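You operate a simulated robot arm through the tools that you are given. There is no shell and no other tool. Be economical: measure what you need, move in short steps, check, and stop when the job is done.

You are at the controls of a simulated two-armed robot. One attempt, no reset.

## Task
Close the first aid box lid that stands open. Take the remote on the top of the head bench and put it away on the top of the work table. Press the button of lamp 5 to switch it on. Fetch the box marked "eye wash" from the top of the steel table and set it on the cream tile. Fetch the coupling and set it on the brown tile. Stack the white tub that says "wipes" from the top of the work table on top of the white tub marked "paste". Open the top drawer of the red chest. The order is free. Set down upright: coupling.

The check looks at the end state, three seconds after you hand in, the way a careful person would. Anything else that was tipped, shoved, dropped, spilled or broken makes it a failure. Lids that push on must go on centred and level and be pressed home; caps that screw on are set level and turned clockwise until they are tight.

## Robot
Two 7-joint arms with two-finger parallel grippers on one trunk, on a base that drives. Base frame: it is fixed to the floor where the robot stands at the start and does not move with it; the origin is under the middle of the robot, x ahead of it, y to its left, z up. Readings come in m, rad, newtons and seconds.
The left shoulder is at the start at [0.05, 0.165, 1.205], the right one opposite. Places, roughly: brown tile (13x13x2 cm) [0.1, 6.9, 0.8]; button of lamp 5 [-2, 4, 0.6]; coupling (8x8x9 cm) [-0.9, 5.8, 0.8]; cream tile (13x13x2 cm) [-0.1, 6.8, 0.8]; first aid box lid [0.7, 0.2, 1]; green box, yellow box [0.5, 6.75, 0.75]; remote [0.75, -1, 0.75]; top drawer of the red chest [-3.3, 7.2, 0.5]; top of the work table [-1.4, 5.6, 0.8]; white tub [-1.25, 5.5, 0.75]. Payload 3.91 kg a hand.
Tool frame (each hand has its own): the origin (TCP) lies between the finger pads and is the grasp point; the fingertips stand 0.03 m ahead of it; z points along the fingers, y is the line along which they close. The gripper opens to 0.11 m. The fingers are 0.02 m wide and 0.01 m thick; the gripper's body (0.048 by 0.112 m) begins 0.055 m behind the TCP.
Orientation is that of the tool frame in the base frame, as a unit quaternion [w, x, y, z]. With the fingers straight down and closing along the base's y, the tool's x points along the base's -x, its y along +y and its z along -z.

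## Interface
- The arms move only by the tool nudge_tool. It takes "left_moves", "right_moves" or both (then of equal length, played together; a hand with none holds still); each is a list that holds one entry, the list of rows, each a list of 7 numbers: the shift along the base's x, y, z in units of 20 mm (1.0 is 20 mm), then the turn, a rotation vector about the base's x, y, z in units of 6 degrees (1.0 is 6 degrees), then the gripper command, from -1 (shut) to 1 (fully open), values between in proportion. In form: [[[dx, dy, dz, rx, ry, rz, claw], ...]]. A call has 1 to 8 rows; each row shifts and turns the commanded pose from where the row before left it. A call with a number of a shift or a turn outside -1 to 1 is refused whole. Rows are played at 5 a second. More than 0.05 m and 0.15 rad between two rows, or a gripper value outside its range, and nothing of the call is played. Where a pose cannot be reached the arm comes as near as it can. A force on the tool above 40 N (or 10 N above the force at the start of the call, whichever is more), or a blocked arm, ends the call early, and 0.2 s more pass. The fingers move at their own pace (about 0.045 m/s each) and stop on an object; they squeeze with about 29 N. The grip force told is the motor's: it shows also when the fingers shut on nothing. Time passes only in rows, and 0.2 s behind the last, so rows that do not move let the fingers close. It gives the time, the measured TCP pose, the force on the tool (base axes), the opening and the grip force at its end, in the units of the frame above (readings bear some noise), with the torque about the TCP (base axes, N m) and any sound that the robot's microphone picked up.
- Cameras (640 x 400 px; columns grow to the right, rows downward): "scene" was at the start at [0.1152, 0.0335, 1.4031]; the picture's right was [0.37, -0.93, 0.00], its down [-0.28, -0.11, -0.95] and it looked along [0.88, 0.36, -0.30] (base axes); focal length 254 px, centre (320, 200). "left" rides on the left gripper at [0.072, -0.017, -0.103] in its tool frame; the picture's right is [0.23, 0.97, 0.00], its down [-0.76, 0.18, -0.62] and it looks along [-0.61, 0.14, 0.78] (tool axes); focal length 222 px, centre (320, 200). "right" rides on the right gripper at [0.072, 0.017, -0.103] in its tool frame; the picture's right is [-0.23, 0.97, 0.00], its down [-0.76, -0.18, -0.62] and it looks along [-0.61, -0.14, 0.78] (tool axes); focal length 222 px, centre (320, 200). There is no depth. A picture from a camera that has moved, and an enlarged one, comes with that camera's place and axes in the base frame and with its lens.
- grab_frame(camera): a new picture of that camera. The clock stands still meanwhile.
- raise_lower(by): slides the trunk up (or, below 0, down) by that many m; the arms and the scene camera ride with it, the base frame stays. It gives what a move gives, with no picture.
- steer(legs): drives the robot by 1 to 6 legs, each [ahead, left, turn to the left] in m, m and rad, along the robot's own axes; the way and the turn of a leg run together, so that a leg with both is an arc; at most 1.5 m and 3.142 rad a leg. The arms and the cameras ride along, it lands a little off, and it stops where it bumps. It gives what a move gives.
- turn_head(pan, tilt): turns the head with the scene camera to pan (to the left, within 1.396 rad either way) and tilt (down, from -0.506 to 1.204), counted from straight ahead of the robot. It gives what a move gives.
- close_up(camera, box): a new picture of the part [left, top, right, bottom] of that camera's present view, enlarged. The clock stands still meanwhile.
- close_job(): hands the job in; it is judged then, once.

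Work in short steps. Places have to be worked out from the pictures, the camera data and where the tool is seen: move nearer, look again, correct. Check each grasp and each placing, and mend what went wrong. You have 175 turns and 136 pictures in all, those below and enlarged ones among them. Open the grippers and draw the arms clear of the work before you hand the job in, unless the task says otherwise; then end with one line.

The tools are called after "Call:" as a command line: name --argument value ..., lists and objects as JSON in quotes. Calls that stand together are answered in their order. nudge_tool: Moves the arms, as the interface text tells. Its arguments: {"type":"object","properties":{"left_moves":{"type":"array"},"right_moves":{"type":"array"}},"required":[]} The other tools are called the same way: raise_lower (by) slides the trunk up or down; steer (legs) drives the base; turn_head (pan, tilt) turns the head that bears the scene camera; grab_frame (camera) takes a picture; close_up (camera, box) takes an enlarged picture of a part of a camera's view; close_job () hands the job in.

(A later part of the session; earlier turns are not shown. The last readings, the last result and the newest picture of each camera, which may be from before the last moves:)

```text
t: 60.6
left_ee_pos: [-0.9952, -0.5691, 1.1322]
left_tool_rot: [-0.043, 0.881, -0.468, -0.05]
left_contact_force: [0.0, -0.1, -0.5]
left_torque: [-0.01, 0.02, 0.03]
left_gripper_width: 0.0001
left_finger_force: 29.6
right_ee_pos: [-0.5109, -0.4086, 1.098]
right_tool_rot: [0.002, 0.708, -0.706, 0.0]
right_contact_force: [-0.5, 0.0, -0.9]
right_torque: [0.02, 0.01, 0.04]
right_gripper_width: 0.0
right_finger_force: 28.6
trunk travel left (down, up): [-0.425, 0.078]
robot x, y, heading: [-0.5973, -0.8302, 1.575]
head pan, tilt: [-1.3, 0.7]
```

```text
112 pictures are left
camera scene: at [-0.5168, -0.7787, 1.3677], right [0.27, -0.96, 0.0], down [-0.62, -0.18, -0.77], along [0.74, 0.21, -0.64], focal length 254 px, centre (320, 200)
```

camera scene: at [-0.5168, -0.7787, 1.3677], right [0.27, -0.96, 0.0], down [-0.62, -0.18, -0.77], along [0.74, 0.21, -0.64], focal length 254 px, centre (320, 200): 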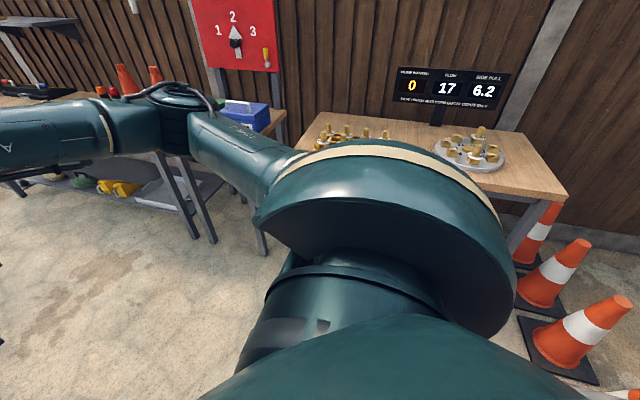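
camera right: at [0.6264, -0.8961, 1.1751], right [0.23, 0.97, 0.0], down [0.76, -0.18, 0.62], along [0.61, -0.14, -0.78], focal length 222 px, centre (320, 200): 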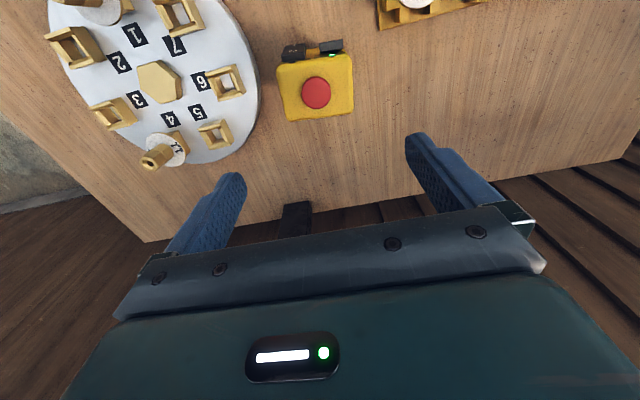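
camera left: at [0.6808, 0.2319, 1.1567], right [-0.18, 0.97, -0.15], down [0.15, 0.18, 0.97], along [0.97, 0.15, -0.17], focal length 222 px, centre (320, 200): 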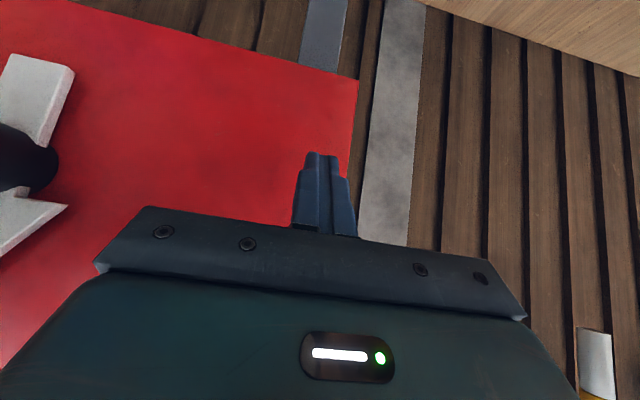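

It isn't visible past the arm. I'll turn back toward the bench and look.

Call:
steer --legs '[[0, 0, -1.57]]'

Call:
turn_head --pan 0 --tilt 0.75

Call:
grab_frame --camera "scene"

Call:
grab_frame --camera "right"

```text
t: 64.9
left_ee_pos: [-0.3319, -0.4353, 1.133]
left_tool_rot: [0.066, -0.287, 0.956, 0.005]
left_contact_force: [-0.4, -0.1, -0.5]
left_torque: [0.01, 0.05, -0.05]
left_gripper_width: 0.0
left_finger_force: 29.1
right_ee_pos: [-0.1761, -0.9222, 1.0978]
right_tool_rot: [-0.001, 0.006, 1.0, 0.001]
right_contact_force: [0.1, 0.1, 0.4]
right_torque: [-0.02, -0.02, -0.01]
right_gripper_width: 0.0001
right_finger_force: 29.1
trunk travel left (down, up): [-0.425, 0.078]
robot x, y, heading: [-0.601, -0.8352, -0.007]
head pan, tilt: [-1.3, 0.7]
```

```text
t: 66.4
left_ee_pos: [-0.3325, -0.4347, 1.1313]
left_tool_rot: [0.066, -0.287, 0.956, 0.005]
left_contact_force: [0.2, -0.1, 0.4]
left_torque: [-0.01, 0.02, 0.0]
left_gripper_width: 0.0
left_finger_force: 28.6
right_ee_pos: [-0.1769, -0.9212, 1.0984]
right_tool_rot: [-0.001, 0.004, 1.0, 0.0]
right_contact_force: [0.5, 0.7, 0.2]
right_torque: [0.01, 0.01, -0.02]
right_gripper_width: 0.0
right_finger_force: 29.7
trunk travel left (down, up): [-0.425, 0.078]
robot x, y, heading: [-0.5989, -0.8273, -0.008]
head pan, tilt: [0.0, 0.75]
```

```text
111 pictures are left
camera scene: at [-0.4863, -0.832, 1.3634], right [-0.01, -1.0, 0.0], down [-0.68, 0.01, -0.73], along [0.73, -0.01, -0.68], focal length 254 px, centre (320, 200)
```

scene: 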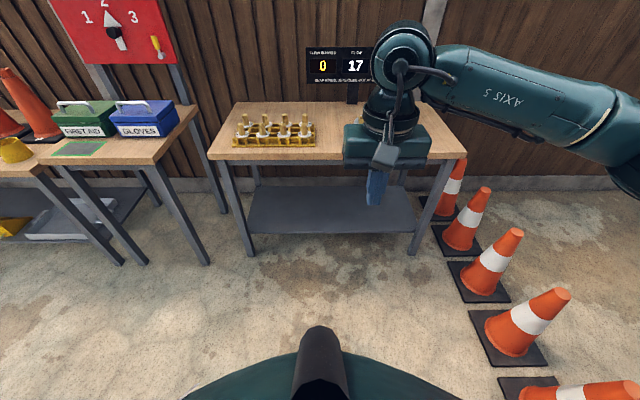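

```text
110 pictures are left
camera right: at [-0.249, -0.9047, 1.1999], right [0.24, 0.97, 0.0], down [0.76, -0.19, 0.62], along [0.6, -0.15, -0.78], focal length 222 px, centre (320, 200)
```

right: 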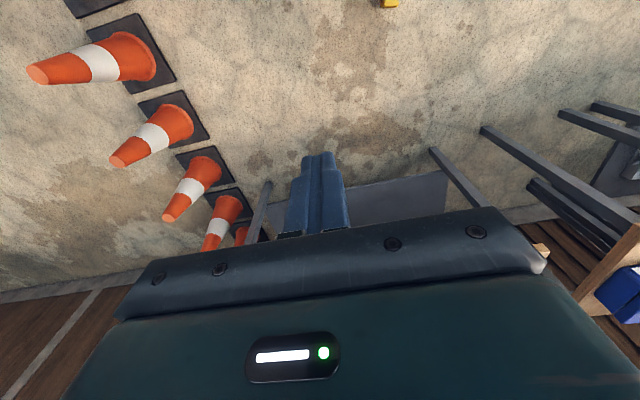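

There's a yellow object on the floor near (-0.25, -0.62). I'll back up 0.4 m, look at it, and lower the trunk to pick it up.

Call:
steer --legs '[[-0.4, 0, 0]]'

Call:
turn_head --pan 0.1 --tilt 0.9

Call:
grab_frame --camera "scene"

```text
t: 68.9
left_ee_pos: [-0.7357, -0.4321, 1.1314]
left_tool_rot: [0.066, -0.286, 0.956, 0.005]
left_contact_force: [0.6, 0.2, -0.3]
left_torque: [0.01, 0.0, -0.01]
left_gripper_width: 0.0
left_finger_force: 29.5
right_ee_pos: [-0.581, -0.9182, 1.0971]
right_tool_rot: [0.0, 0.006, 1.0, 0.001]
right_contact_force: [-1.3, 0.3, -0.3]
right_torque: [-0.01, -0.01, 0.0]
right_gripper_width: 0.0
right_finger_force: 29.2
trunk travel left (down, up): [-0.425, 0.078]
robot x, y, heading: [-1.0005, -0.8263, -0.011]
head pan, tilt: [0.0, 0.75]
```

```text
t: 69.6
left_ee_pos: [-0.7359, -0.4333, 1.1318]
left_tool_rot: [0.066, -0.286, 0.956, 0.005]
left_contact_force: [-0.5, 0.8, -0.5]
left_torque: [-0.01, 0.03, 0.04]
left_gripper_width: 0.0
left_finger_force: 29.6
right_ee_pos: [-0.581, -0.9184, 1.0965]
right_tool_rot: [-0.001, 0.006, 1.0, -0.001]
right_contact_force: [-0.6, 0.1, 0.3]
right_torque: [0.02, -0.02, 0.0]
right_gripper_width: 0.0001
right_finger_force: 28.7
trunk travel left (down, up): [-0.425, 0.078]
robot x, y, heading: [-1.0057, -0.8253, -0.012]
head pan, tilt: [0.099, 0.901]
```

```text
109 pictures are left
camera scene: at [-0.8973, -0.8213, 1.3515], right [0.09, -1.0, 0.0], down [-0.78, -0.07, -0.62], along [0.62, 0.06, -0.78], focal length 254 px, centre (320, 200)
```

scene: 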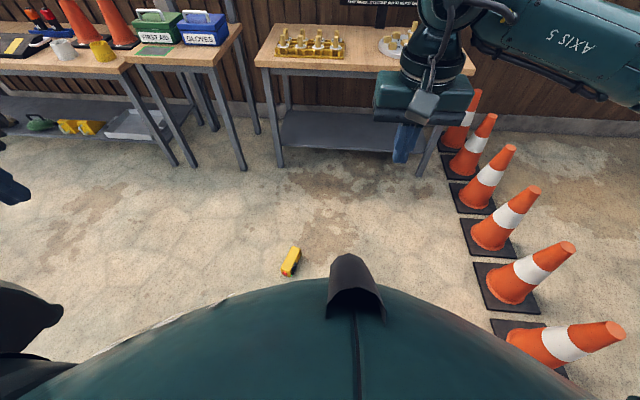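

The remote lies on the floor around (-0.30, -0.59). I'll zoom in to see how it lies.

Call:
close_up --camera "scene" --box '[260, 230, 330, 290]'

```text
6.67 times, centred on (295, 260) of scene
camera zoom: at [-0.8973, -0.8213, 1.3515], right [0.09, -1.0, 0.0], down [-0.78, -0.07, -0.62], along [0.62, 0.06, -0.78], focal length 1696 px, centre (487, -200)
```

zoom: 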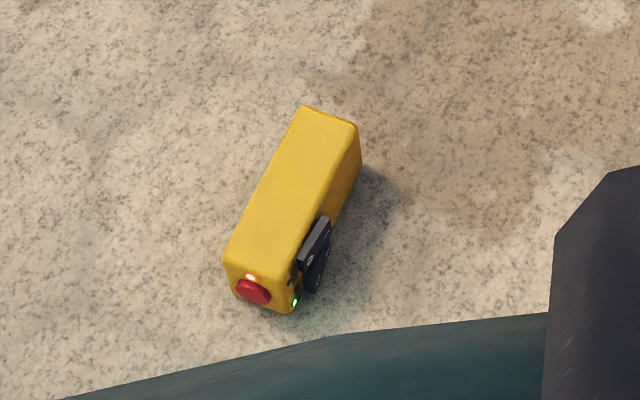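

It lies on its side, long axis about -13° from x, e-stop end toward me. The centre is about (-0.302, -0.604) and the top is z≈0.08. I'll grip across its 5 cm depth, away from the switches, so first I position the base and lower the trunk.

Call:
steer --legs '[[0.26, 0.37, 0]]'

Call:
raise_lower --by -0.42

Call:
nudge_tool --right_moves '[[[0, 0, -1, 0, 0, -1, 1], [0, 0, -1, 0, 0, -1, 1], [0, 0, -1, 0, 0, -0.2, 1], [0, 0, -1, 0, 0, 0, 1], [0, 0, -1, 0, 0, 0, 1], [0, 0, -1, 0, 0, 0, 1], [0, 0, -1, 0, 0, 0, 1], [0, 0, -1, 0, 0, 0, 1]]]'

Call:
grab_frame --camera "right"

```text
t: 72.3
left_ee_pos: [-0.4701, -0.0636, 1.1315]
left_tool_rot: [0.065, -0.287, 0.956, 0.005]
left_contact_force: [0.3, 0.0, 0.3]
left_torque: [-0.02, 0.0, -0.02]
left_gripper_width: 0.0002
left_finger_force: 28.8
right_ee_pos: [-0.3153, -0.5507, 1.0969]
right_tool_rot: [0.0, 0.005, 1.0, -0.001]
right_contact_force: [0.4, -0.5, 0.3]
right_torque: [-0.04, 0.02, 0.0]
right_gripper_width: 0.0
right_finger_force: 28.4
trunk travel left (down, up): [-0.425, 0.078]
robot x, y, heading: [-0.7341, -0.4547, -0.006]
head pan, tilt: [0.099, 0.901]
```

```text
refused: -0.42 is not a number from -0.4 to 0.4
```

```text
t: 74.1
left_ee_pos: [-0.4698, -0.0628, 1.1316]
left_tool_rot: [0.066, -0.285, 0.956, 0.006]
left_contact_force: [0.4, 0.1, -0.1]
left_torque: [-0.02, 0.02, 0.0]
left_gripper_width: 0.0001
left_finger_force: 28.9
right_ee_pos: [-0.3151, -0.5494, 0.9367]
right_tool_rot: [0.0, 0.121, 0.993, 0.001]
right_contact_force: [0.0, 0.5, -0.3]
right_torque: [-0.01, -0.01, 0.02]
right_gripper_width: 0.1101
right_finger_force: 0.0
trunk travel left (down, up): [-0.425, 0.078]
robot x, y, heading: [-0.7362, -0.4511, -0.008]
head pan, tilt: [0.099, 0.901]
```

```text
107 pictures are left
camera right: at [-0.3814, -0.516, 1.0395], right [0.45, 0.89, 0.0], down [0.7, -0.36, 0.62], along [0.56, -0.28, -0.78], focal length 222 px, centre (320, 200)
```

right: 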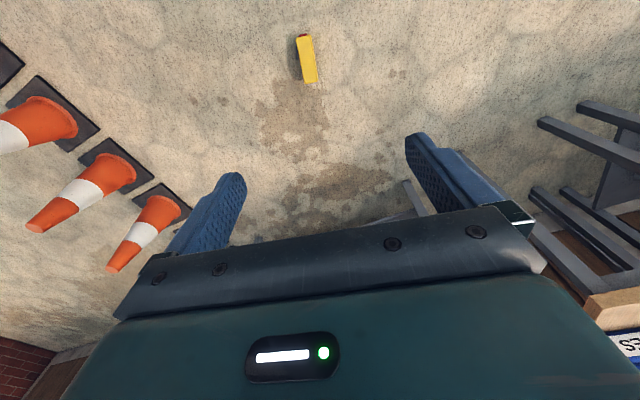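

The right camera confirms the centre at (-0.304, -0.604). I'll lower the trunk and descend with the correction.

Call:
raise_lower --by -0.4

Call:
nudge_tool --right_moves '[[[0.18, -0.36, -1, 0, 0, 0, 1], [0.18, -0.36, -1, 0, 0, 0, 1], [0.18, -0.36, -1, 0, 0, 0, 1], [0.18, -0.36, -1, 0, 0, 0, 1], [0.18, -0.36, -1, 0, 0, 0, 1], [0.18, -0.36, -1, 0, 0, 0, 1], [0.18, -0.36, -1, 0, 0, 0, 1], [0.14, -0.38, -1, 0, 0, 0, 1]]]'

Call:
nudge_tool --right_moves '[[[0, 0, -1, 0, 0, 0, 1], [0, 0, -1, 0, 0, 0, 1], [0, 0, -1, 0, 0, 0, 1], [0, 0, -1, 0, 0, 0, 1], [0, 0, -1, 0, 0, 0, 1], [0, 0, -1, 0, 0, 0, 1], [0, 0, -1, 0, 0, 0, 1], [0, 0, -1, 0, 0, 0, 1]]]'

Call:
grab_frame --camera "right"

```text
t: 77.9
left_ee_pos: [-0.4697, -0.0617, 0.7316]
left_tool_rot: [0.066, -0.285, 0.956, 0.005]
left_contact_force: [0.2, 0.2, 0.0]
left_torque: [-0.04, -0.01, -0.01]
left_gripper_width: 0.0
left_finger_force: 29.4
right_ee_pos: [-0.316, -0.5489, 0.5377]
right_tool_rot: [0.0, 0.121, 0.993, 0.001]
right_contact_force: [0.8, 0.8, -0.1]
right_torque: [0.0, 0.01, 0.06]
right_gripper_width: 0.1099
right_finger_force: 0.1
trunk travel left (down, up): [-0.025, 0.478]
robot x, y, heading: [-0.7354, -0.4566, -0.008]
head pan, tilt: [0.099, 0.901]
```

```text
t: 79.7
left_ee_pos: [-0.4712, -0.0621, 0.7315]
left_tool_rot: [0.065, -0.286, 0.956, 0.006]
left_contact_force: [-0.2, 0.3, 0.5]
left_torque: [-0.05, 0.01, -0.01]
left_gripper_width: 0.0
left_finger_force: 28.9
right_ee_pos: [-0.2869, -0.6075, 0.3755]
right_tool_rot: [-0.002, 0.12, 0.993, 0.001]
right_contact_force: [-0.7, 0.4, -0.3]
right_torque: [-0.01, 0.03, 0.0]
right_gripper_width: 0.1098
right_finger_force: 0.1
trunk travel left (down, up): [-0.025, 0.478]
robot x, y, heading: [-0.7369, -0.4598, -0.008]
head pan, tilt: [0.099, 0.901]
```

```text
t: 81.5
left_ee_pos: [-0.4712, -0.0631, 0.7326]
left_tool_rot: [0.066, -0.287, 0.956, 0.006]
left_contact_force: [0.0, -0.7, 0.3]
left_torque: [0.0, 0.0, -0.02]
left_gripper_width: 0.0
left_finger_force: 28.6
right_ee_pos: [-0.2893, -0.6075, 0.2174]
right_tool_rot: [-0.001, 0.12, 0.993, -0.001]
right_contact_force: [-0.5, -0.6, -0.3]
right_torque: [0.0, -0.02, 0.02]
right_gripper_width: 0.11
right_finger_force: 0.1
trunk travel left (down, up): [-0.025, 0.478]
robot x, y, heading: [-0.7363, -0.4555, -0.014]
head pan, tilt: [0.099, 0.901]
```

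```text
106 pictures are left
camera right: at [-0.3536, -0.5739, 0.3191], right [0.45, 0.89, 0.0], down [0.7, -0.36, 0.62], along [0.55, -0.28, -0.78], focal length 222 px, centre (320, 200)
```

right: 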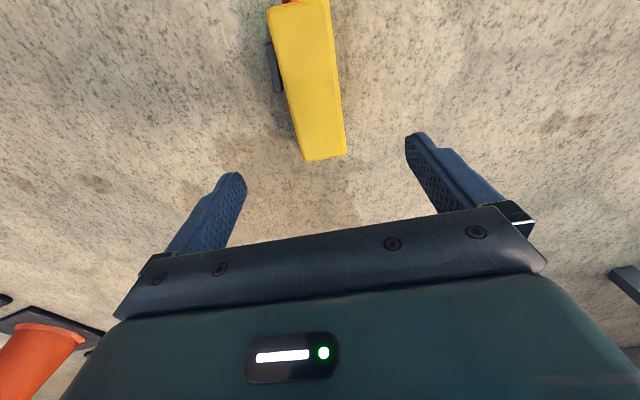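

It's aligned, with the switches about 2 cm from where the finger lands. I'll descend to z≈0.05 and grip.

Call:
nudge_tool --right_moves '[[[0, 0, -1, 0, 0, 0, 1], [0, 0, -1, 0, 0, 0, 1], [0, 0, -1, 0, 0, 0, 1], [0, 0, -1, 0, 0, 0, 1], [0, 0, -1, 0, 0, 0, 1], [0, 0, -1, 0, 0, 0, 1], [0, 0, -1, 0, 0, 0, 1], [0, 0, -1, 0, 0, 0, 1]]]'

Call:
nudge_tool --right_moves '[[[0, 0, -0.5, 0, 0, 0, 1], [0, 0, 0, 0, 0, 0, -1], [0, 0, 0, 0, 0, 0, -1], [0, 0, 0, 0, 0, 0, -1], [0, 0, 0, 0, 0, 0, -1], [0, 0, 0, 0, 0, 0, -1]]]'

Call:
nudge_tool --right_moves '[[[0, 0, 1, 0, 0, 0, -1], [0, 0, 1, 0, 0, 0, -1], [0, 0, 1, 0, 0, 0, -1], [0, 0, 1, 0, 0, 0, -1], [0, 0, 1, 0, 0, 0, -1], [0, 0, 1, 0, 0, 0, -1], [0, 0, 1, 0, 0, 0, -1], [0, 0, 1, 0, 0, 0, -1]]]'

Call:
grab_frame --camera "right"

```text
t: 83.5
left_ee_pos: [-0.4709, -0.0634, 0.7306]
left_tool_rot: [0.066, -0.286, 0.956, 0.006]
left_contact_force: [0.6, -1.2, 0.2]
left_torque: [0.03, 0.03, 0.01]
left_gripper_width: 0.0
left_finger_force: 28.8
right_ee_pos: [-0.3181, -0.7022, 0.126]
right_tool_rot: [0.016, 0.155, 0.987, -0.044]
right_contact_force: [-0.6, 0.0, 0.3]
right_torque: [-0.02, 0.02, -0.01]
right_gripper_width: 0.1102
right_finger_force: 0.1
right hand out of reach, approached as far as the arm can: row 3, 4, 5, 6, 7, 8
trunk travel left (down, up): [-0.025, 0.478]
robot x, y, heading: [-0.7408, -0.4565, -0.01]
head pan, tilt: [0.099, 0.901]
stopped in row 8 (right hand): the arm was blocked; the commanded pose is now the measured one
```

```text
t: 84.9
left_ee_pos: [-0.4707, -0.0643, 0.7331]
left_tool_rot: [0.067, -0.286, 0.956, 0.007]
left_contact_force: [0.5, 0.4, -0.9]
left_torque: [0.04, -0.02, 0.03]
left_gripper_width: 0.0001
left_finger_force: 29.3
right_ee_pos: [-0.3202, -0.7007, 0.1266]
right_tool_rot: [0.014, 0.154, 0.987, -0.043]
right_contact_force: [-0.2, -0.5, 0.5]
right_torque: [0.0, 0.02, -0.03]
right_gripper_width: 0.0032
right_finger_force: 0.1
right hand out of reach, approached as far as the arm can: row 1
trunk travel left (down, up): [-0.025, 0.478]
robot x, y, heading: [-0.7343, -0.4571, -0.006]
head pan, tilt: [0.099, 0.901]
```

```text
t: 86.7
left_ee_pos: [-0.4708, -0.0625, 0.731]
left_tool_rot: [0.066, -0.286, 0.956, 0.006]
left_contact_force: [0.6, 0.7, -0.1]
left_torque: [0.0, 0.0, -0.01]
left_gripper_width: 0.0
left_finger_force: 28.5
right_ee_pos: [-0.319, -0.7, 0.2875]
right_tool_rot: [0.014, 0.154, 0.987, -0.043]
right_contact_force: [-0.1, 0.5, 0.8]
right_torque: [0.02, -0.01, -0.01]
right_gripper_width: 0.0003
right_finger_force: 29.0
trunk travel left (down, up): [-0.025, 0.478]
robot x, y, heading: [-0.7321, -0.4576, -0.007]
head pan, tilt: [0.099, 0.901]
```

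```text
105 pictures are left
camera right: at [-0.3841, -0.6523, 0.385], right [0.51, 0.86, -0.07], down [0.66, -0.34, 0.67], along [0.55, -0.39, -0.74], focal length 222 px, centre (320, 200)
```

right: 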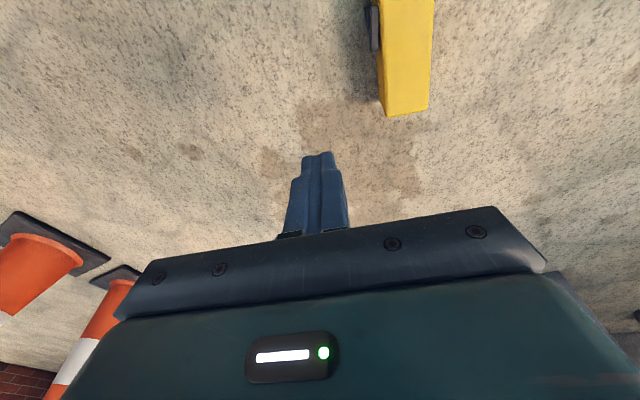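

Reach ran out below z≈0.15 and the arm slid aside; the remote was not touched. I'll bring the base 7 cm closer, lower the trunk the rest, straighten the hand and tilt it slightly forward.

Call:
steer --legs '[[0.065, 0, 0]]'

Call:
raise_lower --by -0.024

Call:
nudge_tool --right_moves '[[[-0.3, 0.8, 0, 0.85, -0.5, 0.5, 1], [-0.3, 0.8, 0, 0, -0.5, 0, 1], [-0.3, 0.8, 0, 0, -0.5, 0, 1], [-0.3, 0.8, 0, 0, -0.5, 0, 1], [-0.3, 0.8, 0, 0, -0.5, 0, 1], [-0.1, 0.6, 0, 0, -0.5, 0, 1]]]'

Call:
grab_frame --camera "right"

```text
t: 87.7
left_ee_pos: [-0.4071, -0.0642, 0.7302]
left_tool_rot: [0.065, -0.286, 0.956, 0.006]
left_contact_force: [0.4, -0.2, -0.3]
left_torque: [0.0, -0.02, -0.01]
left_gripper_width: 0.0
left_finger_force: 28.7
right_ee_pos: [-0.2542, -0.7002, 0.2862]
right_tool_rot: [0.014, 0.154, 0.987, -0.042]
right_contact_force: [0.2, 0.4, -0.6]
right_torque: [-0.01, -0.02, -0.01]
right_gripper_width: 0.0
right_finger_force: 29.0
trunk travel left (down, up): [-0.025, 0.478]
robot x, y, heading: [-0.6711, -0.4556, -0.005]
head pan, tilt: [0.099, 0.901]
```

```text
t: 88.4
left_ee_pos: [-0.4062, -0.0636, 0.7079]
left_tool_rot: [0.065, -0.285, 0.956, 0.005]
left_contact_force: [-0.5, 0.4, 0.1]
left_torque: [0.01, 0.02, -0.02]
left_gripper_width: 0.0
left_finger_force: 29.0
right_ee_pos: [-0.2524, -0.6992, 0.2634]
right_tool_rot: [0.014, 0.154, 0.987, -0.043]
right_contact_force: [0.1, 0.6, -0.5]
right_torque: [0.01, 0.02, 0.0]
right_gripper_width: 0.0001
right_finger_force: 28.7
trunk travel left (down, up): [-0.001, 0.502]
robot x, y, heading: [-0.6721, -0.456, -0.006]
head pan, tilt: [0.099, 0.901]
```

```text
t: 89.8
left_ee_pos: [-0.4056, -0.0636, 0.7076]
left_tool_rot: [0.067, -0.286, 0.956, 0.007]
left_contact_force: [0.3, 0.1, -0.1]
left_torque: [-0.01, 0.04, 0.0]
left_gripper_width: 0.0
left_finger_force: 29.3
right_ee_pos: [-0.2756, -0.6189, 0.2664]
right_tool_rot: [0.168, 0.13, 0.977, 0.015]
right_contact_force: [-0.8, -0.3, -0.1]
right_torque: [0.0, -0.04, 0.02]
right_gripper_width: 0.11
right_finger_force: 0.0
trunk travel left (down, up): [-0.001, 0.502]
robot x, y, heading: [-0.6702, -0.4568, -0.011]
head pan, tilt: [0.099, 0.901]
stopped in row 6 (right hand): the force on the tool passed its limit (the readings are from after the stop); the commanded pose is now the measured one
```

```text
104 pictures are left
camera right: at [-0.3719, -0.5813, 0.3403], right [0.45, 0.88, 0.15], down [0.44, -0.36, 0.82], along [0.78, -0.31, -0.55], focal length 222 px, centre (320, 200)
```

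right: 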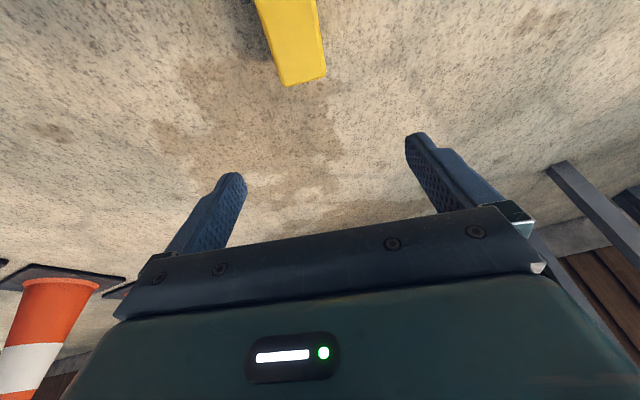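

Something in the tilted hand, probably its camera, touched the robot base. I'll bring the hand nearly vertical again and descend one step at a time.

Call:
nudge_tool --right_moves '[[[0.2, 0.3, 0, 0, 1, 0, 1], [0, 0.2, 0, 0, 1, 0, 1], [-0.3, 0, -0.3, 0, 0.5, 0, 1], [-0.3, 0, -1, 0, 0, 0, 1], [0, 0, -1, 0, 0, 0, 1], [0, 0, -1, 0, 0, 0, 1]]]'

```text
t: 91.2
left_ee_pos: [-0.4058, -0.0631, 0.7076]
left_tool_rot: [0.065, -0.286, 0.956, 0.006]
left_contact_force: [0.3, 0.7, 0.8]
left_torque: [0.01, -0.01, 0.0]
left_gripper_width: 0.0001
left_finger_force: 28.5
right_ee_pos: [-0.2849, -0.6081, 0.1999]
right_tool_rot: [0.04, 0.132, 0.99, -0.001]
right_contact_force: [0.4, -1.1, -0.9]
right_torque: [0.02, -0.01, 0.03]
right_gripper_width: 0.1099
right_finger_force: 0.0
trunk travel left (down, up): [-0.001, 0.502]
robot x, y, heading: [-0.669, -0.461, -0.01]
head pan, tilt: [0.099, 0.901]
```

Clear so far at (-0.285, -0.608, 0.20). I'll continue down in small steps.

Call:
nudge_tool --right_moves '[[[0, 0, -0.7, 0, 0, 0, 1], [0, 0, -0.7, 0, 0, 0, 1], [0, 0, -0.7, 0, 0, 0, 1], [0, 0, -0.7, 0, 0, 0, 1]]]'

Call:
grab_frame --camera "right"

```text
t: 92.2
left_ee_pos: [-0.4051, -0.0636, 0.708]
left_tool_rot: [0.065, -0.286, 0.956, 0.006]
left_contact_force: [0.4, 0.2, -0.5]
left_torque: [-0.02, -0.02, 0.02]
left_gripper_width: 0.0002
left_finger_force: 28.9
right_ee_pos: [-0.2837, -0.6072, 0.1438]
right_tool_rot: [0.04, 0.13, 0.991, -0.001]
right_contact_force: [0.0, 0.5, 0.0]
right_torque: [0.0, 0.01, 0.0]
right_gripper_width: 0.1098
right_finger_force: 0.0
trunk travel left (down, up): [-0.001, 0.502]
robot x, y, heading: [-0.6747, -0.4571, -0.01]
head pan, tilt: [0.099, 0.901]
```

```text
103 pictures are left
camera right: at [-0.3572, -0.5713, 0.2404], right [0.47, 0.88, 0.03], down [0.64, -0.36, 0.68], along [0.61, -0.3, -0.73], focal length 222 px, centre (320, 200)
```

right: 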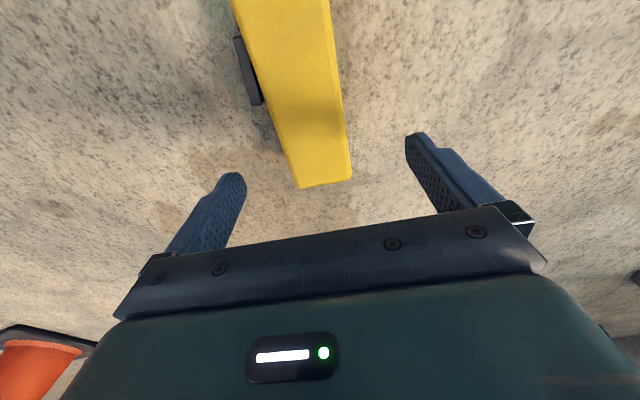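

It's well aligned. I'll descend another 9 cm.

Call:
nudge_tool --right_moves '[[[0, 0, -0.7, 0, 0, 0, 1], [0, 0, -0.7, 0, 0, 0, 1], [0, 0, -0.7, 0, 0, 0, 1], [0, 0, -0.7, 0, 0, 0, 1], [0, 0, -0.7, 0, 0, 0, 1], [0, 0, -0.7, 0, 0, 0, 1], [0, 0, -0.4, 0, 0, 0, 1]]]'

```text
t: 93.5
left_ee_pos: [-0.4048, -0.0633, 0.7053]
left_tool_rot: [0.066, -0.285, 0.956, 0.006]
left_contact_force: [1.0, 0.2, -0.5]
left_torque: [0.02, -0.02, -0.01]
left_gripper_width: 0.0001
left_finger_force: 29.2
right_ee_pos: [-0.2693, -0.721, 0.0826]
right_tool_rot: [0.055, 0.171, 0.982, -0.06]
right_contact_force: [0.9, 0.4, 0.5]
right_torque: [-0.03, 0.0, 0.0]
right_gripper_width: 0.11
right_finger_force: 0.0
right hand out of reach, approached as far as the arm can: row 5, 6
trunk travel left (down, up): [-0.001, 0.502]
robot x, y, heading: [-0.6758, -0.4566, -0.006]
head pan, tilt: [0.099, 0.901]
stopped in row 6 (right hand): the arm was blocked; the commanded pose is now the measured one
```

The arm hit its limit near z≈0.09 and slid to -y. I'll raise it and look at whether the remote moved.

Call:
nudge_tool --right_moves '[[[0, 0, 1, 0, 0, 0, 1], [0, 0, 1, 0, 0, 0, 1], [0, 0.3, 1, 0, 0, 0, 1], [0, 0.3, 1, 0, 0, 0, 1], [0, 0.5, 1, 0.8, 0, 0.5, 1], [0, 0.5, 1, 0, 0, 0, 1]]]'

Call:
grab_frame --camera "right"

```text
t: 94.9
left_ee_pos: [-0.4066, -0.0636, 0.7076]
left_tool_rot: [0.065, -0.286, 0.956, 0.006]
left_contact_force: [0.7, -0.1, 0.2]
left_torque: [0.0, 0.01, 0.01]
left_gripper_width: 0.0001
left_finger_force: 28.8
right_ee_pos: [-0.2704, -0.6858, 0.2039]
right_tool_rot: [0.048, 0.147, 0.988, -0.016]
right_contact_force: [0.5, 0.1, -0.4]
right_torque: [-0.03, 0.0, 0.02]
right_gripper_width: 0.1101
right_finger_force: 0.0
trunk travel left (down, up): [-0.001, 0.502]
robot x, y, heading: [-0.6718, -0.4573, -0.003]
head pan, tilt: [0.099, 0.901]
```

```text
102 pictures are left
camera right: at [-0.3444, -0.6441, 0.2977], right [0.5, 0.87, 0.01], down [0.62, -0.36, 0.7], along [0.61, -0.35, -0.71], focal length 222 px, centre (320, 200)
```

right: 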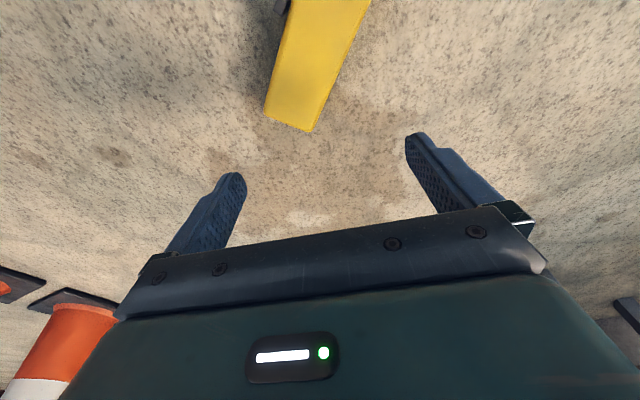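

The remote was nudged; its axis is now at about -55°, far end (-0.274, -0.722), e-stop end (-0.355, -0.605). I'll drive round and approach from the opposite side (heading ≈125°), so the grasp end is nearest and the e-stop points away.

Call:
nudge_tool --right_moves '[[[0, 0, 1, 0, 0, 0, 1], [0, 0, 1, 0, 0, 0, 1], [0, 0, 1, 0, 0, 0, 1], [0, 0, 1, 0, 0, 0, 1], [0, 0, 1, 0, 0, 0, 1], [0, 0, 1, 0, 0, 0, 1]]]'

Call:
steer --legs '[[-0.07, 0, 0], [0, -0.64, 0], [0.49, 0, 0], [0, 0, 2.18]]'

Call:
grab_frame --camera "right"

```text
t: 96.3
left_ee_pos: [-0.4054, -0.0631, 0.7083]
left_tool_rot: [0.066, -0.285, 0.956, 0.006]
left_contact_force: [-0.6, -0.2, 0.4]
left_torque: [-0.01, 0.01, 0.07]
left_gripper_width: 0.0
left_finger_force: 28.7
right_ee_pos: [-0.2707, -0.6866, 0.3231]
right_tool_rot: [0.049, 0.147, 0.988, -0.016]
right_contact_force: [0.0, 0.3, 0.4]
right_torque: [0.01, -0.02, -0.01]
right_gripper_width: 0.1098
right_finger_force: 0.1
trunk travel left (down, up): [-0.001, 0.502]
robot x, y, heading: [-0.6693, -0.456, -0.012]
head pan, tilt: [0.099, 0.901]
```

```text
t: 108.2
left_ee_pos: [-0.7366, -1.1014, 0.7077]
left_tool_rot: [-0.027, 0.977, -0.202, -0.061]
left_contact_force: [-0.4, -0.4, -0.1]
left_torque: [0.0, -0.01, 0.01]
left_gripper_width: 0.0
left_finger_force: 28.8
right_ee_pos: [-0.2915, -0.646, 0.3234]
right_tool_rot: [-0.037, 0.8, -0.597, -0.035]
right_contact_force: [-1.3, -0.8, 0.5]
right_torque: [-0.01, 0.01, 0.0]
right_gripper_width: 0.1102
right_finger_force: 0.1
trunk travel left (down, up): [-0.001, 0.502]
robot x, y, heading: [-0.2623, -1.1064, 2.143]
head pan, tilt: [0.099, 0.901]
```

```text
101 pictures are left
camera right: at [-0.2855, -0.7307, 0.4172], right [-1.0, -0.06, 0.01], down [-0.04, 0.71, 0.7], along [-0.05, 0.7, -0.71], focal length 222 px, centre (320, 200)
```

right: 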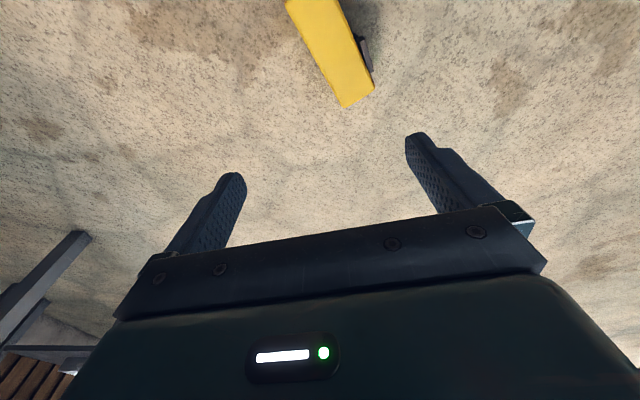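

The remote axis is at about 127° with the grasp point at (-0.299, -0.680). I'll move the base 4.5 cm forward, yaw the hand by 20° and re-centre over the grasp point.

Call:
steer --legs '[[0.045, 0, 0]]'

Call:
nudge_tool --right_moves '[[[0.2, -0.9, -0.5, 0.3, 0.2, 0.9, 1], [0.2, -0.9, -0.5, 0.26, 0.22, 0.9, 1], [0.2, -0.9, -0.5, 0, 0, 0.9, 1], [0.25, -0.9, -0.5, 0, 0, 0.7, 1]]]'

Call:
grab_frame --camera "right"

```text
t: 109.0
left_ee_pos: [-0.7608, -1.0634, 0.7083]
left_tool_rot: [-0.027, 0.977, -0.202, -0.06]
left_contact_force: [0.8, 1.0, 0.2]
left_torque: [0.01, 0.01, 0.0]
left_gripper_width: 0.0003
left_finger_force: 29.2
right_ee_pos: [-0.3167, -0.6089, 0.3231]
right_tool_rot: [-0.037, 0.8, -0.597, -0.035]
right_contact_force: [-0.7, -0.5, 0.2]
right_torque: [-0.02, -0.04, 0.01]
right_gripper_width: 0.1099
right_finger_force: 0.1
trunk travel left (down, up): [-0.001, 0.502]
robot x, y, heading: [-0.2834, -1.0679, 2.145]
head pan, tilt: [0.099, 0.901]
```

```text
t: 110.0
left_ee_pos: [-0.7622, -1.0638, 0.7083]
left_tool_rot: [-0.025, 0.977, -0.202, -0.061]
left_contact_force: [0.4, -0.7, 0.2]
left_torque: [0.01, -0.01, 0.01]
left_gripper_width: 0.0
left_finger_force: 29.4
right_ee_pos: [-0.307, -0.6596, 0.2917]
right_tool_rot: [-0.046, 0.881, -0.463, -0.088]
right_contact_force: [-0.4, 0.9, 0.7]
right_torque: [-0.03, 0.0, 0.0]
right_gripper_width: 0.1099
right_finger_force: 0.0
trunk travel left (down, up): [-0.001, 0.502]
robot x, y, heading: [-0.2858, -1.066, 2.15]
head pan, tilt: [0.099, 0.901]
stopped in row 4 (right hand): the force on the tool passed its limit (the readings are from after the stop); the commanded pose is now the measured one
```

```text
100 pictures are left
camera right: at [-0.2691, -0.7457, 0.3785], right [-0.93, -0.37, 0.05], down [-0.21, 0.62, 0.76], along [-0.31, 0.7, -0.65], focal length 222 px, centre (320, 200)
```

right: 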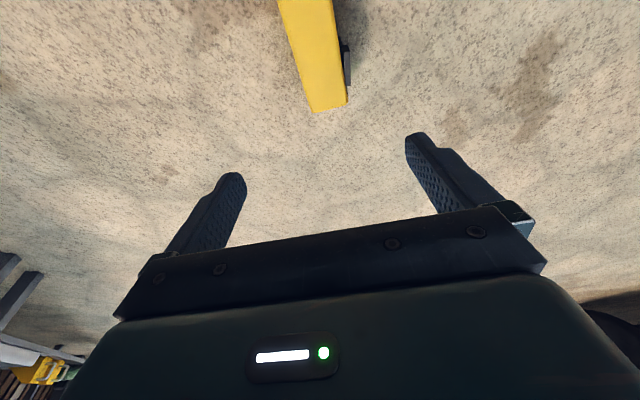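

The hand camera contacts the base at about 0.32 m from its axis, so the grasp must be further out and more to the right side. I'll raise, reposition the base to put the remote at 45° to its right, and un-yaw the hand.

Call:
nudge_tool --right_moves '[[[-0.4, 0.6, 1, 0, 0, 0, 1], [0, 0, 1, 0, 0, 0, 1], [0, 0, 1, 0, 0, 0, 1], [0, 0, 1, 0, 0, 0, 1]]]'

Call:
steer --legs '[[-0.079, -0.228, 0], [0, 0, 0.85]]'

Call:
nudge_tool --right_moves '[[[0.3, 0.4, 0, 0, 0, -1, 1], [0.3, 0.4, 0, 0, 0, -1, 1], [0.3, 0.4, 0, 0, 0, -1, 1], [0.3, 0.4, 0, 0, 0, -1, 1], [0.3, 0.4, 0, 0, 0, -1, 1], [0.3, 0.4, 0, 0, 0, -1, 1], [0.3, 0.2, 0, 0, 0, -1, 1], [0.3, 0.2, 0, 0, 0, -0.7, 1]]]'

Call:
grab_frame --camera "right"

```text
t: 111.0
left_ee_pos: [-0.7608, -1.0631, 0.7076]
left_tool_rot: [-0.026, 0.977, -0.202, -0.061]
left_contact_force: [0.1, 0.1, 0.0]
left_torque: [-0.02, 0.0, 0.01]
left_gripper_width: 0.0
left_finger_force: 29.2
right_ee_pos: [-0.3155, -0.649, 0.3745]
right_tool_rot: [-0.046, 0.881, -0.463, -0.088]
right_contact_force: [-0.1, -0.1, -0.2]
right_torque: [0.01, -0.03, 0.0]
right_gripper_width: 0.1099
right_finger_force: 0.0
trunk travel left (down, up): [-0.001, 0.502]
robot x, y, heading: [-0.2859, -1.0683, 2.14]
head pan, tilt: [0.099, 0.901]
```

```text
t: 115.0
left_ee_pos: [-0.3678, -1.3654, 0.7068]
left_tool_rot: [0.001, 0.973, 0.22, -0.066]
left_contact_force: [-0.7, 0.3, 0.2]
left_torque: [-0.03, 0.03, 0.0]
left_gripper_width: 0.0002
left_finger_force: 29.3
right_ee_pos: [-0.388, -0.756, 0.3716]
right_tool_rot: [-0.005, 0.993, -0.059, -0.099]
right_contact_force: [-0.1, -0.3, -1.0]
right_torque: [0.01, 0.05, -0.03]
right_gripper_width: 0.1099
right_finger_force: 0.0
trunk travel left (down, up): [-0.001, 0.502]
robot x, y, heading: [-0.0519, -1.0075, 2.992]
head pan, tilt: [0.099, 0.901]
```

```text
t: 116.8
left_ee_pos: [-0.368, -1.3653, 0.708]
left_tool_rot: [0.002, 0.973, 0.22, -0.065]
left_contact_force: [0.2, 0.5, 0.2]
left_torque: [0.0, -0.01, -0.02]
left_gripper_width: 0.0002
left_finger_force: 28.6
right_ee_pos: [-0.3391, -0.6994, 0.3722]
right_tool_rot: [-0.043, 0.891, -0.444, -0.089]
right_contact_force: [0.1, -0.8, 1.2]
right_torque: [0.0, -0.03, 0.0]
right_gripper_width: 0.1099
right_finger_force: 0.2
trunk travel left (down, up): [-0.001, 0.502]
robot x, y, heading: [-0.0517, -1.0073, 2.999]
head pan, tilt: [0.099, 0.901]
```

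```text
99 pictures are left
camera right: at [-0.2976, -0.7834, 0.4591], right [-0.91, -0.41, 0.05], down [-0.23, 0.6, 0.76], along [-0.34, 0.68, -0.65], focal length 222 px, centre (320, 200)
```

right: 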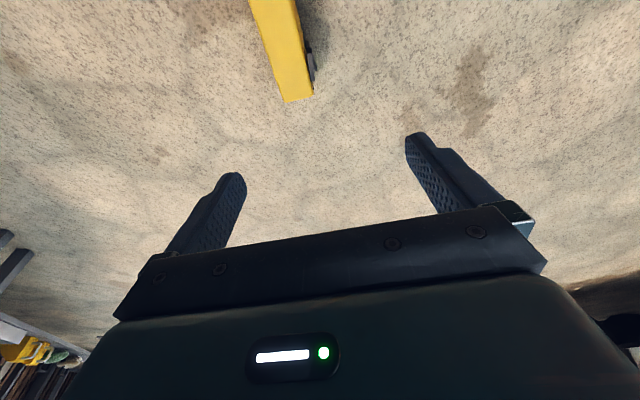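

The yaw is right. I'll retreat the base 2.5 cm for camera clearance, then move the hand over the grasp point and descend part way.

Call:
steer --legs '[[-0.018, 0.018, 0]]'

Call:
nudge_tool --right_moves '[[[0.4, 0.6, -0.8, 0, 0, 0, 1], [0.4, 0.6, -0.8, 0, 0, 0, 1], [0.4, 0.6, -0.8, 0, 0, 0, 1], [0, 0, -0.8, 0, 0, 0, 1], [0, 0, -0.8, 0, 0, 0, 1], [0, 0, -0.8, 0, 0, 0, 1], [0, 0, -0.8, 0, 0, 0, 1], [0, 0, -0.8, 0, 0, 0, 1]]]'

Call:
grab_frame --camera "right"

```text
t: 117.6
left_ee_pos: [-0.3539, -1.386, 0.7083]
left_tool_rot: [0.001, 0.973, 0.219, -0.066]
left_contact_force: [0.2, 0.0, 0.6]
left_torque: [0.01, 0.01, 0.01]
left_gripper_width: 0.0
left_finger_force: 28.8
right_ee_pos: [-0.3228, -0.7206, 0.3731]
right_tool_rot: [-0.044, 0.89, -0.445, -0.088]
right_contact_force: [-0.6, -0.2, 0.6]
right_torque: [-0.03, -0.01, 0.02]
right_gripper_width: 0.1099
right_finger_force: 0.1
trunk travel left (down, up): [-0.001, 0.502]
robot x, y, heading: [-0.0345, -1.0337, 2.996]
head pan, tilt: [0.099, 0.901]
```

```text
t: 119.4
left_ee_pos: [-0.3551, -1.3853, 0.7079]
left_tool_rot: [0.001, 0.974, 0.219, -0.066]
left_contact_force: [-0.2, -0.5, -0.3]
left_torque: [0.01, 0.0, 0.01]
left_gripper_width: 0.0
left_finger_force: 28.8
right_ee_pos: [-0.3001, -0.6836, 0.2444]
right_tool_rot: [-0.045, 0.891, -0.444, -0.089]
right_contact_force: [0.7, -0.1, -0.3]
right_torque: [0.02, 0.02, 0.02]
right_gripper_width: 0.1101
right_finger_force: 0.0
trunk travel left (down, up): [-0.001, 0.502]
robot x, y, heading: [-0.0342, -1.03, 2.991]
head pan, tilt: [0.099, 0.901]
```

```text
98 pictures are left
camera right: at [-0.2587, -0.7677, 0.3303], right [-0.91, -0.41, 0.05], down [-0.23, 0.6, 0.76], along [-0.34, 0.68, -0.65], focal length 222 px, centre (320, 200)
```

right: 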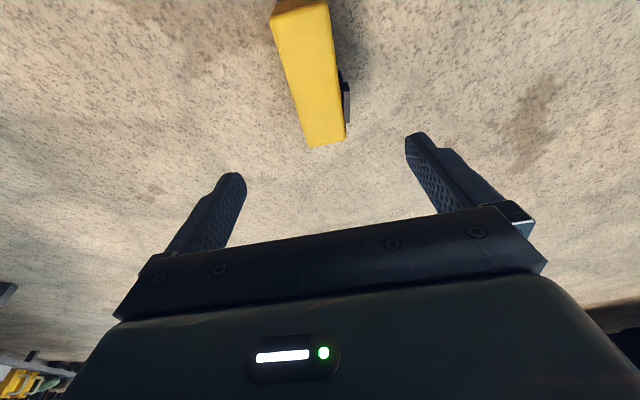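

Aligned. I'll descend to z≈0.145, where the tips are still above the remote.

Call:
nudge_tool --right_moves '[[[0, 0, -1, 0, 0, 0, 1], [0, 0, -1, 0, 0, 0, 1], [0, 0, -1, 0, 0, 0, 1], [0, 0, -1, 0, 0, 0, 1], [0, 0, -1, 0, 0, 0, 1]]]'

Call:
nudge_tool --right_moves '[[[0, 0, -0.8, 0, 0, 0, 1], [0, 0, -0.8, 0, 0, 0, 1]]]'

Call:
nudge_tool --right_moves '[[[0, 0, -0.8, 0, 0, 0, 1], [0, 0, -0.8, 0, 0, 0, 1]]]'

Call:
grab_frame --camera "right"

```text
t: 120.6
left_ee_pos: [-0.354, -1.386, 0.7079]
left_tool_rot: [0.0, 0.973, 0.219, -0.066]
left_contact_force: [0.5, 0.0, -0.3]
left_torque: [-0.01, 0.0, 0.0]
left_gripper_width: 0.0
left_finger_force: 28.7
right_ee_pos: [-0.2991, -0.6853, 0.1446]
right_tool_rot: [-0.045, 0.89, -0.444, -0.09]
right_contact_force: [-0.9, 0.3, 0.3]
right_torque: [0.02, 0.02, 0.02]
right_gripper_width: 0.1099
right_finger_force: 0.1
trunk travel left (down, up): [-0.001, 0.502]
robot x, y, heading: [-0.0387, -1.0319, 2.998]
head pan, tilt: [0.099, 0.901]
```

```text
t: 121.2
left_ee_pos: [-0.3551, -1.3856, 0.7085]
left_tool_rot: [0.0, 0.974, 0.219, -0.065]
left_contact_force: [-0.1, -0.3, 0.3]
left_torque: [0.02, 0.03, -0.05]
left_gripper_width: 0.0003
left_finger_force: 29.4
right_ee_pos: [-0.2999, -0.6845, 0.1121]
right_tool_rot: [-0.044, 0.891, -0.444, -0.089]
right_contact_force: [-0.1, 0.0, 0.4]
right_torque: [0.02, 0.0, 0.0]
right_gripper_width: 0.1101
right_finger_force: 0.0
trunk travel left (down, up): [-0.001, 0.502]
robot x, y, heading: [-0.0363, -1.0318, 2.995]
head pan, tilt: [0.099, 0.901]
```

```text
t: 121.8
left_ee_pos: [-0.3541, -1.3849, 0.7077]
left_tool_rot: [0.0, 0.973, 0.219, -0.066]
left_contact_force: [-0.3, -0.2, -0.5]
left_torque: [0.0, 0.02, -0.03]
left_gripper_width: 0.0
left_finger_force: 29.1
right_ee_pos: [-0.3004, -0.6841, 0.081]
right_tool_rot: [-0.044, 0.891, -0.444, -0.089]
right_contact_force: [-0.1, -0.5, 0.0]
right_torque: [-0.04, 0.02, -0.01]
right_gripper_width: 0.11
right_finger_force: 0.1
trunk travel left (down, up): [-0.001, 0.502]
robot x, y, heading: [-0.0371, -1.0325, 3.001]
head pan, tilt: [0.099, 0.901]
```

```text
97 pictures are left
camera right: at [-0.2587, -0.7676, 0.1667], right [-0.91, -0.41, 0.05], down [-0.23, 0.6, 0.76], along [-0.34, 0.68, -0.65], focal length 222 px, centre (320, 200)
```

right: 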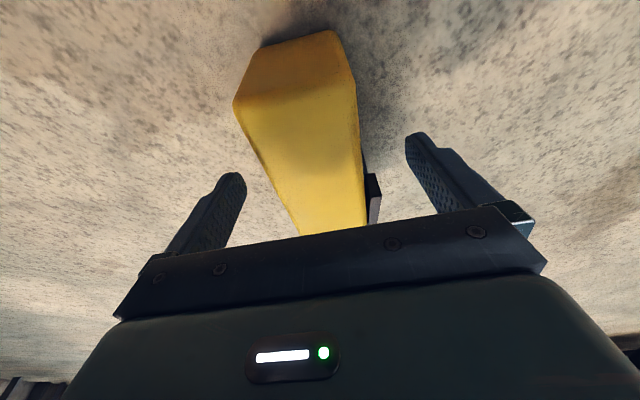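

The remote sits between the fingers and the switches are clear of the pads. I'll go down 3 cm and close.

Call:
nudge_tool --right_moves '[[[0, 0, -0.8, 0, 0, 0, 1], [0, 0, -0.7, 0, 0, 0, 1], [0, 0, 0, 0, 0, 0, -1], [0, 0, 0, 0, 0, 0, -1], [0, 0, 0, 0, 0, 0, -1], [0, 0, 0, 0, 0, 0, -1], [0, 0, 0, 0, 0, 0, -1]]]'

```text
t: 123.4
left_ee_pos: [-0.3541, -1.3861, 0.7074]
left_tool_rot: [0.0, 0.973, 0.219, -0.067]
left_contact_force: [0.6, -0.1, -0.9]
left_torque: [-0.01, 0.01, 0.02]
left_gripper_width: 0.0
left_finger_force: 29.4
right_ee_pos: [-0.2995, -0.684, 0.0523]
right_tool_rot: [-0.044, 0.89, -0.444, -0.09]
right_contact_force: [0.1, -0.4, -0.8]
right_torque: [0.11, -0.05, -0.08]
right_gripper_width: 0.0562
right_finger_force: 28.6
trunk travel left (down, up): [-0.001, 0.502]
robot x, y, heading: [-0.0376, -1.0292, 2.996]
head pan, tilt: [0.099, 0.901]
```

Gripped at 5.6 cm. Lifting with the arm first, then the trunk.

Call:
nudge_tool --right_moves '[[[0, 0, 0.5, 0, 0, 0, -1], [0, 0, 1, 0, 0, 0, -1], [0, 0, 1, 0, 0, 0, -1], [0, 0, 1, 0, 0, 0, -1], [0, 0, 1, 0, 0, 0, -1], [0, 0, 1, 0, 0, 0, -1], [0, 0, 1, 0, 0, 0, -1], [0, 0, 1, 0, 0, 0, -1]]]'

Call:
raise_lower --by 0.4

Call:
grab_frame --camera "right"

```text
t: 125.2
left_ee_pos: [-0.3553, -1.386, 0.708]
left_tool_rot: [0.002, 0.974, 0.219, -0.066]
left_contact_force: [0.2, 0.7, 0.1]
left_torque: [-0.01, -0.01, -0.01]
left_gripper_width: 0.0001
left_finger_force: 28.6
right_ee_pos: [-0.3006, -0.6842, 0.2012]
right_tool_rot: [-0.045, 0.891, -0.443, -0.088]
right_contact_force: [0.1, 0.8, -3.5]
right_torque: [-0.07, -0.03, 0.03]
right_gripper_width: 0.0561
right_finger_force: 29.2
trunk travel left (down, up): [-0.001, 0.502]
robot x, y, heading: [-0.0352, -1.031, 2.998]
head pan, tilt: [0.099, 0.901]
```

```text
t: 129.1
left_ee_pos: [-0.355, -1.3857, 1.1071]
left_tool_rot: [0.002, 0.973, 0.219, -0.066]
left_contact_force: [1.0, 0.2, 0.1]
left_torque: [0.03, -0.02, 0.01]
left_gripper_width: 0.0
left_finger_force: 28.5
right_ee_pos: [-0.3005, -0.6842, 0.5996]
right_tool_rot: [-0.044, 0.891, -0.443, -0.089]
right_contact_force: [-0.4, -0.2, -2.1]
right_torque: [-0.07, -0.04, 0.0]
right_gripper_width: 0.0562
right_finger_force: 29.1
trunk travel left (down, up): [-0.401, 0.102]
robot x, y, heading: [-0.0355, -1.0342, 2.994]
head pan, tilt: [0.099, 0.901]
```

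```text
96 pictures are left
camera right: at [-0.2584, -0.7671, 0.6867], right [-0.91, -0.41, 0.05], down [-0.23, 0.61, 0.76], along [-0.34, 0.68, -0.65], focal length 222 px, centre (320, 200)
```

right: 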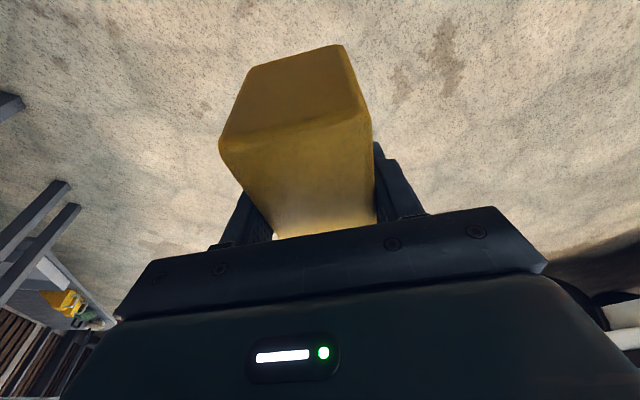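

It's held firmly. I'll raise the hand to about 0.95 and bring it closer to the body before driving.

Call:
nudge_tool --right_moves '[[[0, 0, 1, 0, 0, 0, -1], [0, 0, 1, 0, 0, 0, -1], [0, 0, 1, 0, 0, 0, -1], [0, 0, 1, 0, 0, 0, -1], [0, 0, 1, 0, 0, 0, -1], [0, 0, 1, 0, 0, 0, -1], [0, 0, 1, 0, 0, 0, -1], [0, 0, 1, 0, 0, 0, -1]]]'

Call:
nudge_tool --right_moves '[[[0, 0, 1, 0, 0, 0.5, -1], [0, 0, 1, 0, 0, 0.5, -1], [0, 0, 1, 0, 0, 0.5, -1], [0, 0, 1, 0, 0, 0.5, -1], [0, 0, 1, 0, 0, 0.5, -1], [0, 0, 1, 0, 0, 0.5, -1], [0, 0, 1, 0, 0, 0.5, -1], [0, 0, 1, 0, 0, 0.5, -1]]]'

Call:
steer --legs '[[0, 0, -0.7], [0, 0, -0.73]]'

Call:
turn_head --pan 0 --tilt 0.2

Call:
grab_frame --camera "scene"

```text
t: 130.8
left_ee_pos: [-0.3545, -1.3852, 1.1082]
left_tool_rot: [0.002, 0.973, 0.22, -0.066]
left_contact_force: [0.3, -0.4, 0.9]
left_torque: [0.04, 0.0, 0.01]
left_gripper_width: 0.0
left_finger_force: 28.7
right_ee_pos: [-0.2999, -0.6839, 0.7612]
right_tool_rot: [-0.044, 0.891, -0.444, -0.088]
right_contact_force: [0.7, -1.1, -2.0]
right_torque: [-0.06, -0.01, 0.02]
right_gripper_width: 0.0556
right_finger_force: 28.9
trunk travel left (down, up): [-0.401, 0.102]
robot x, y, heading: [-0.0365, -1.0301, 2.995]
head pan, tilt: [0.099, 0.901]
```

```text
t: 132.7
left_ee_pos: [-0.3541, -1.3862, 1.1085]
left_tool_rot: [0.002, 0.973, 0.22, -0.066]
left_contact_force: [0.6, -0.4, 0.1]
left_torque: [-0.03, 0.01, -0.01]
left_gripper_width: 0.0
left_finger_force: 29.0
right_ee_pos: [-0.2996, -0.684, 0.921]
right_tool_rot: [-0.025, 0.964, -0.248, -0.096]
right_contact_force: [-0.8, 0.0, -3.0]
right_torque: [-0.01, -0.08, 0.01]
right_gripper_width: 0.0559
right_finger_force: 28.9
trunk travel left (down, up): [-0.401, 0.102]
robot x, y, heading: [-0.0369, -1.0298, 2.995]
head pan, tilt: [0.099, 0.901]
```

```text
t: 136.8
left_ee_pos: [-0.433, -0.7675, 1.1075]
left_tool_rot: [-0.042, 0.879, -0.472, -0.051]
left_contact_force: [-0.5, 0.3, -0.7]
left_torque: [-0.02, -0.02, 0.02]
left_gripper_width: 0.0
left_finger_force: 28.9
right_ee_pos: [0.2695, -0.7204, 0.9198]
right_tool_rot: [0.082, -0.566, 0.818, 0.057]
right_contact_force: [-0.8, -0.8, -1.9]
right_torque: [-0.08, 0.05, -0.01]
right_gripper_width: 0.0558
right_finger_force: 29.5
trunk travel left (down, up): [-0.401, 0.102]
robot x, y, heading: [-0.0339, -1.0297, 1.567]
head pan, tilt: [0.099, 0.901]
```

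```text
t: 137.9
left_ee_pos: [-0.4325, -0.7669, 1.1092]
left_tool_rot: [-0.042, 0.879, -0.472, -0.05]
left_contact_force: [0.0, 0.9, -0.4]
left_torque: [-0.05, -0.01, -0.02]
left_gripper_width: 0.0
left_finger_force: 29.6
right_ee_pos: [0.2697, -0.7221, 0.9213]
right_tool_rot: [0.082, -0.566, 0.818, 0.056]
right_contact_force: [-0.1, -0.2, -2.5]
right_torque: [-0.04, 0.02, -0.01]
right_gripper_width: 0.0558
right_finger_force: 28.9
trunk travel left (down, up): [-0.401, 0.102]
robot x, y, heading: [-0.0362, -1.0334, 1.568]
head pan, tilt: [0.0, 0.201]
```

```text
95 pictures are left
camera scene: at [-0.0373, -0.9099, 1.389], right [1.0, 0.0, 0.0], down [0.0, -0.2, -0.98], along [0.0, 0.98, -0.2], focal length 254 px, centre (320, 200)
```

scene: 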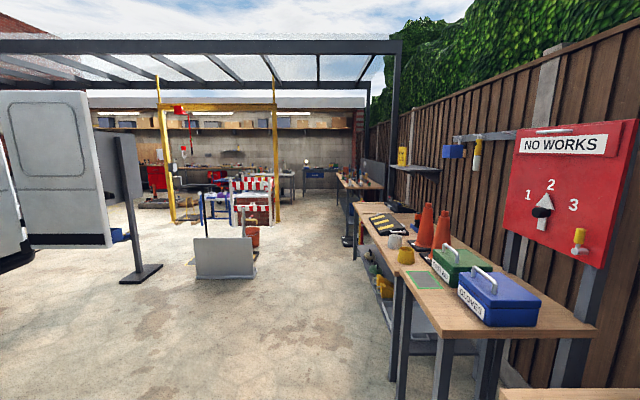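

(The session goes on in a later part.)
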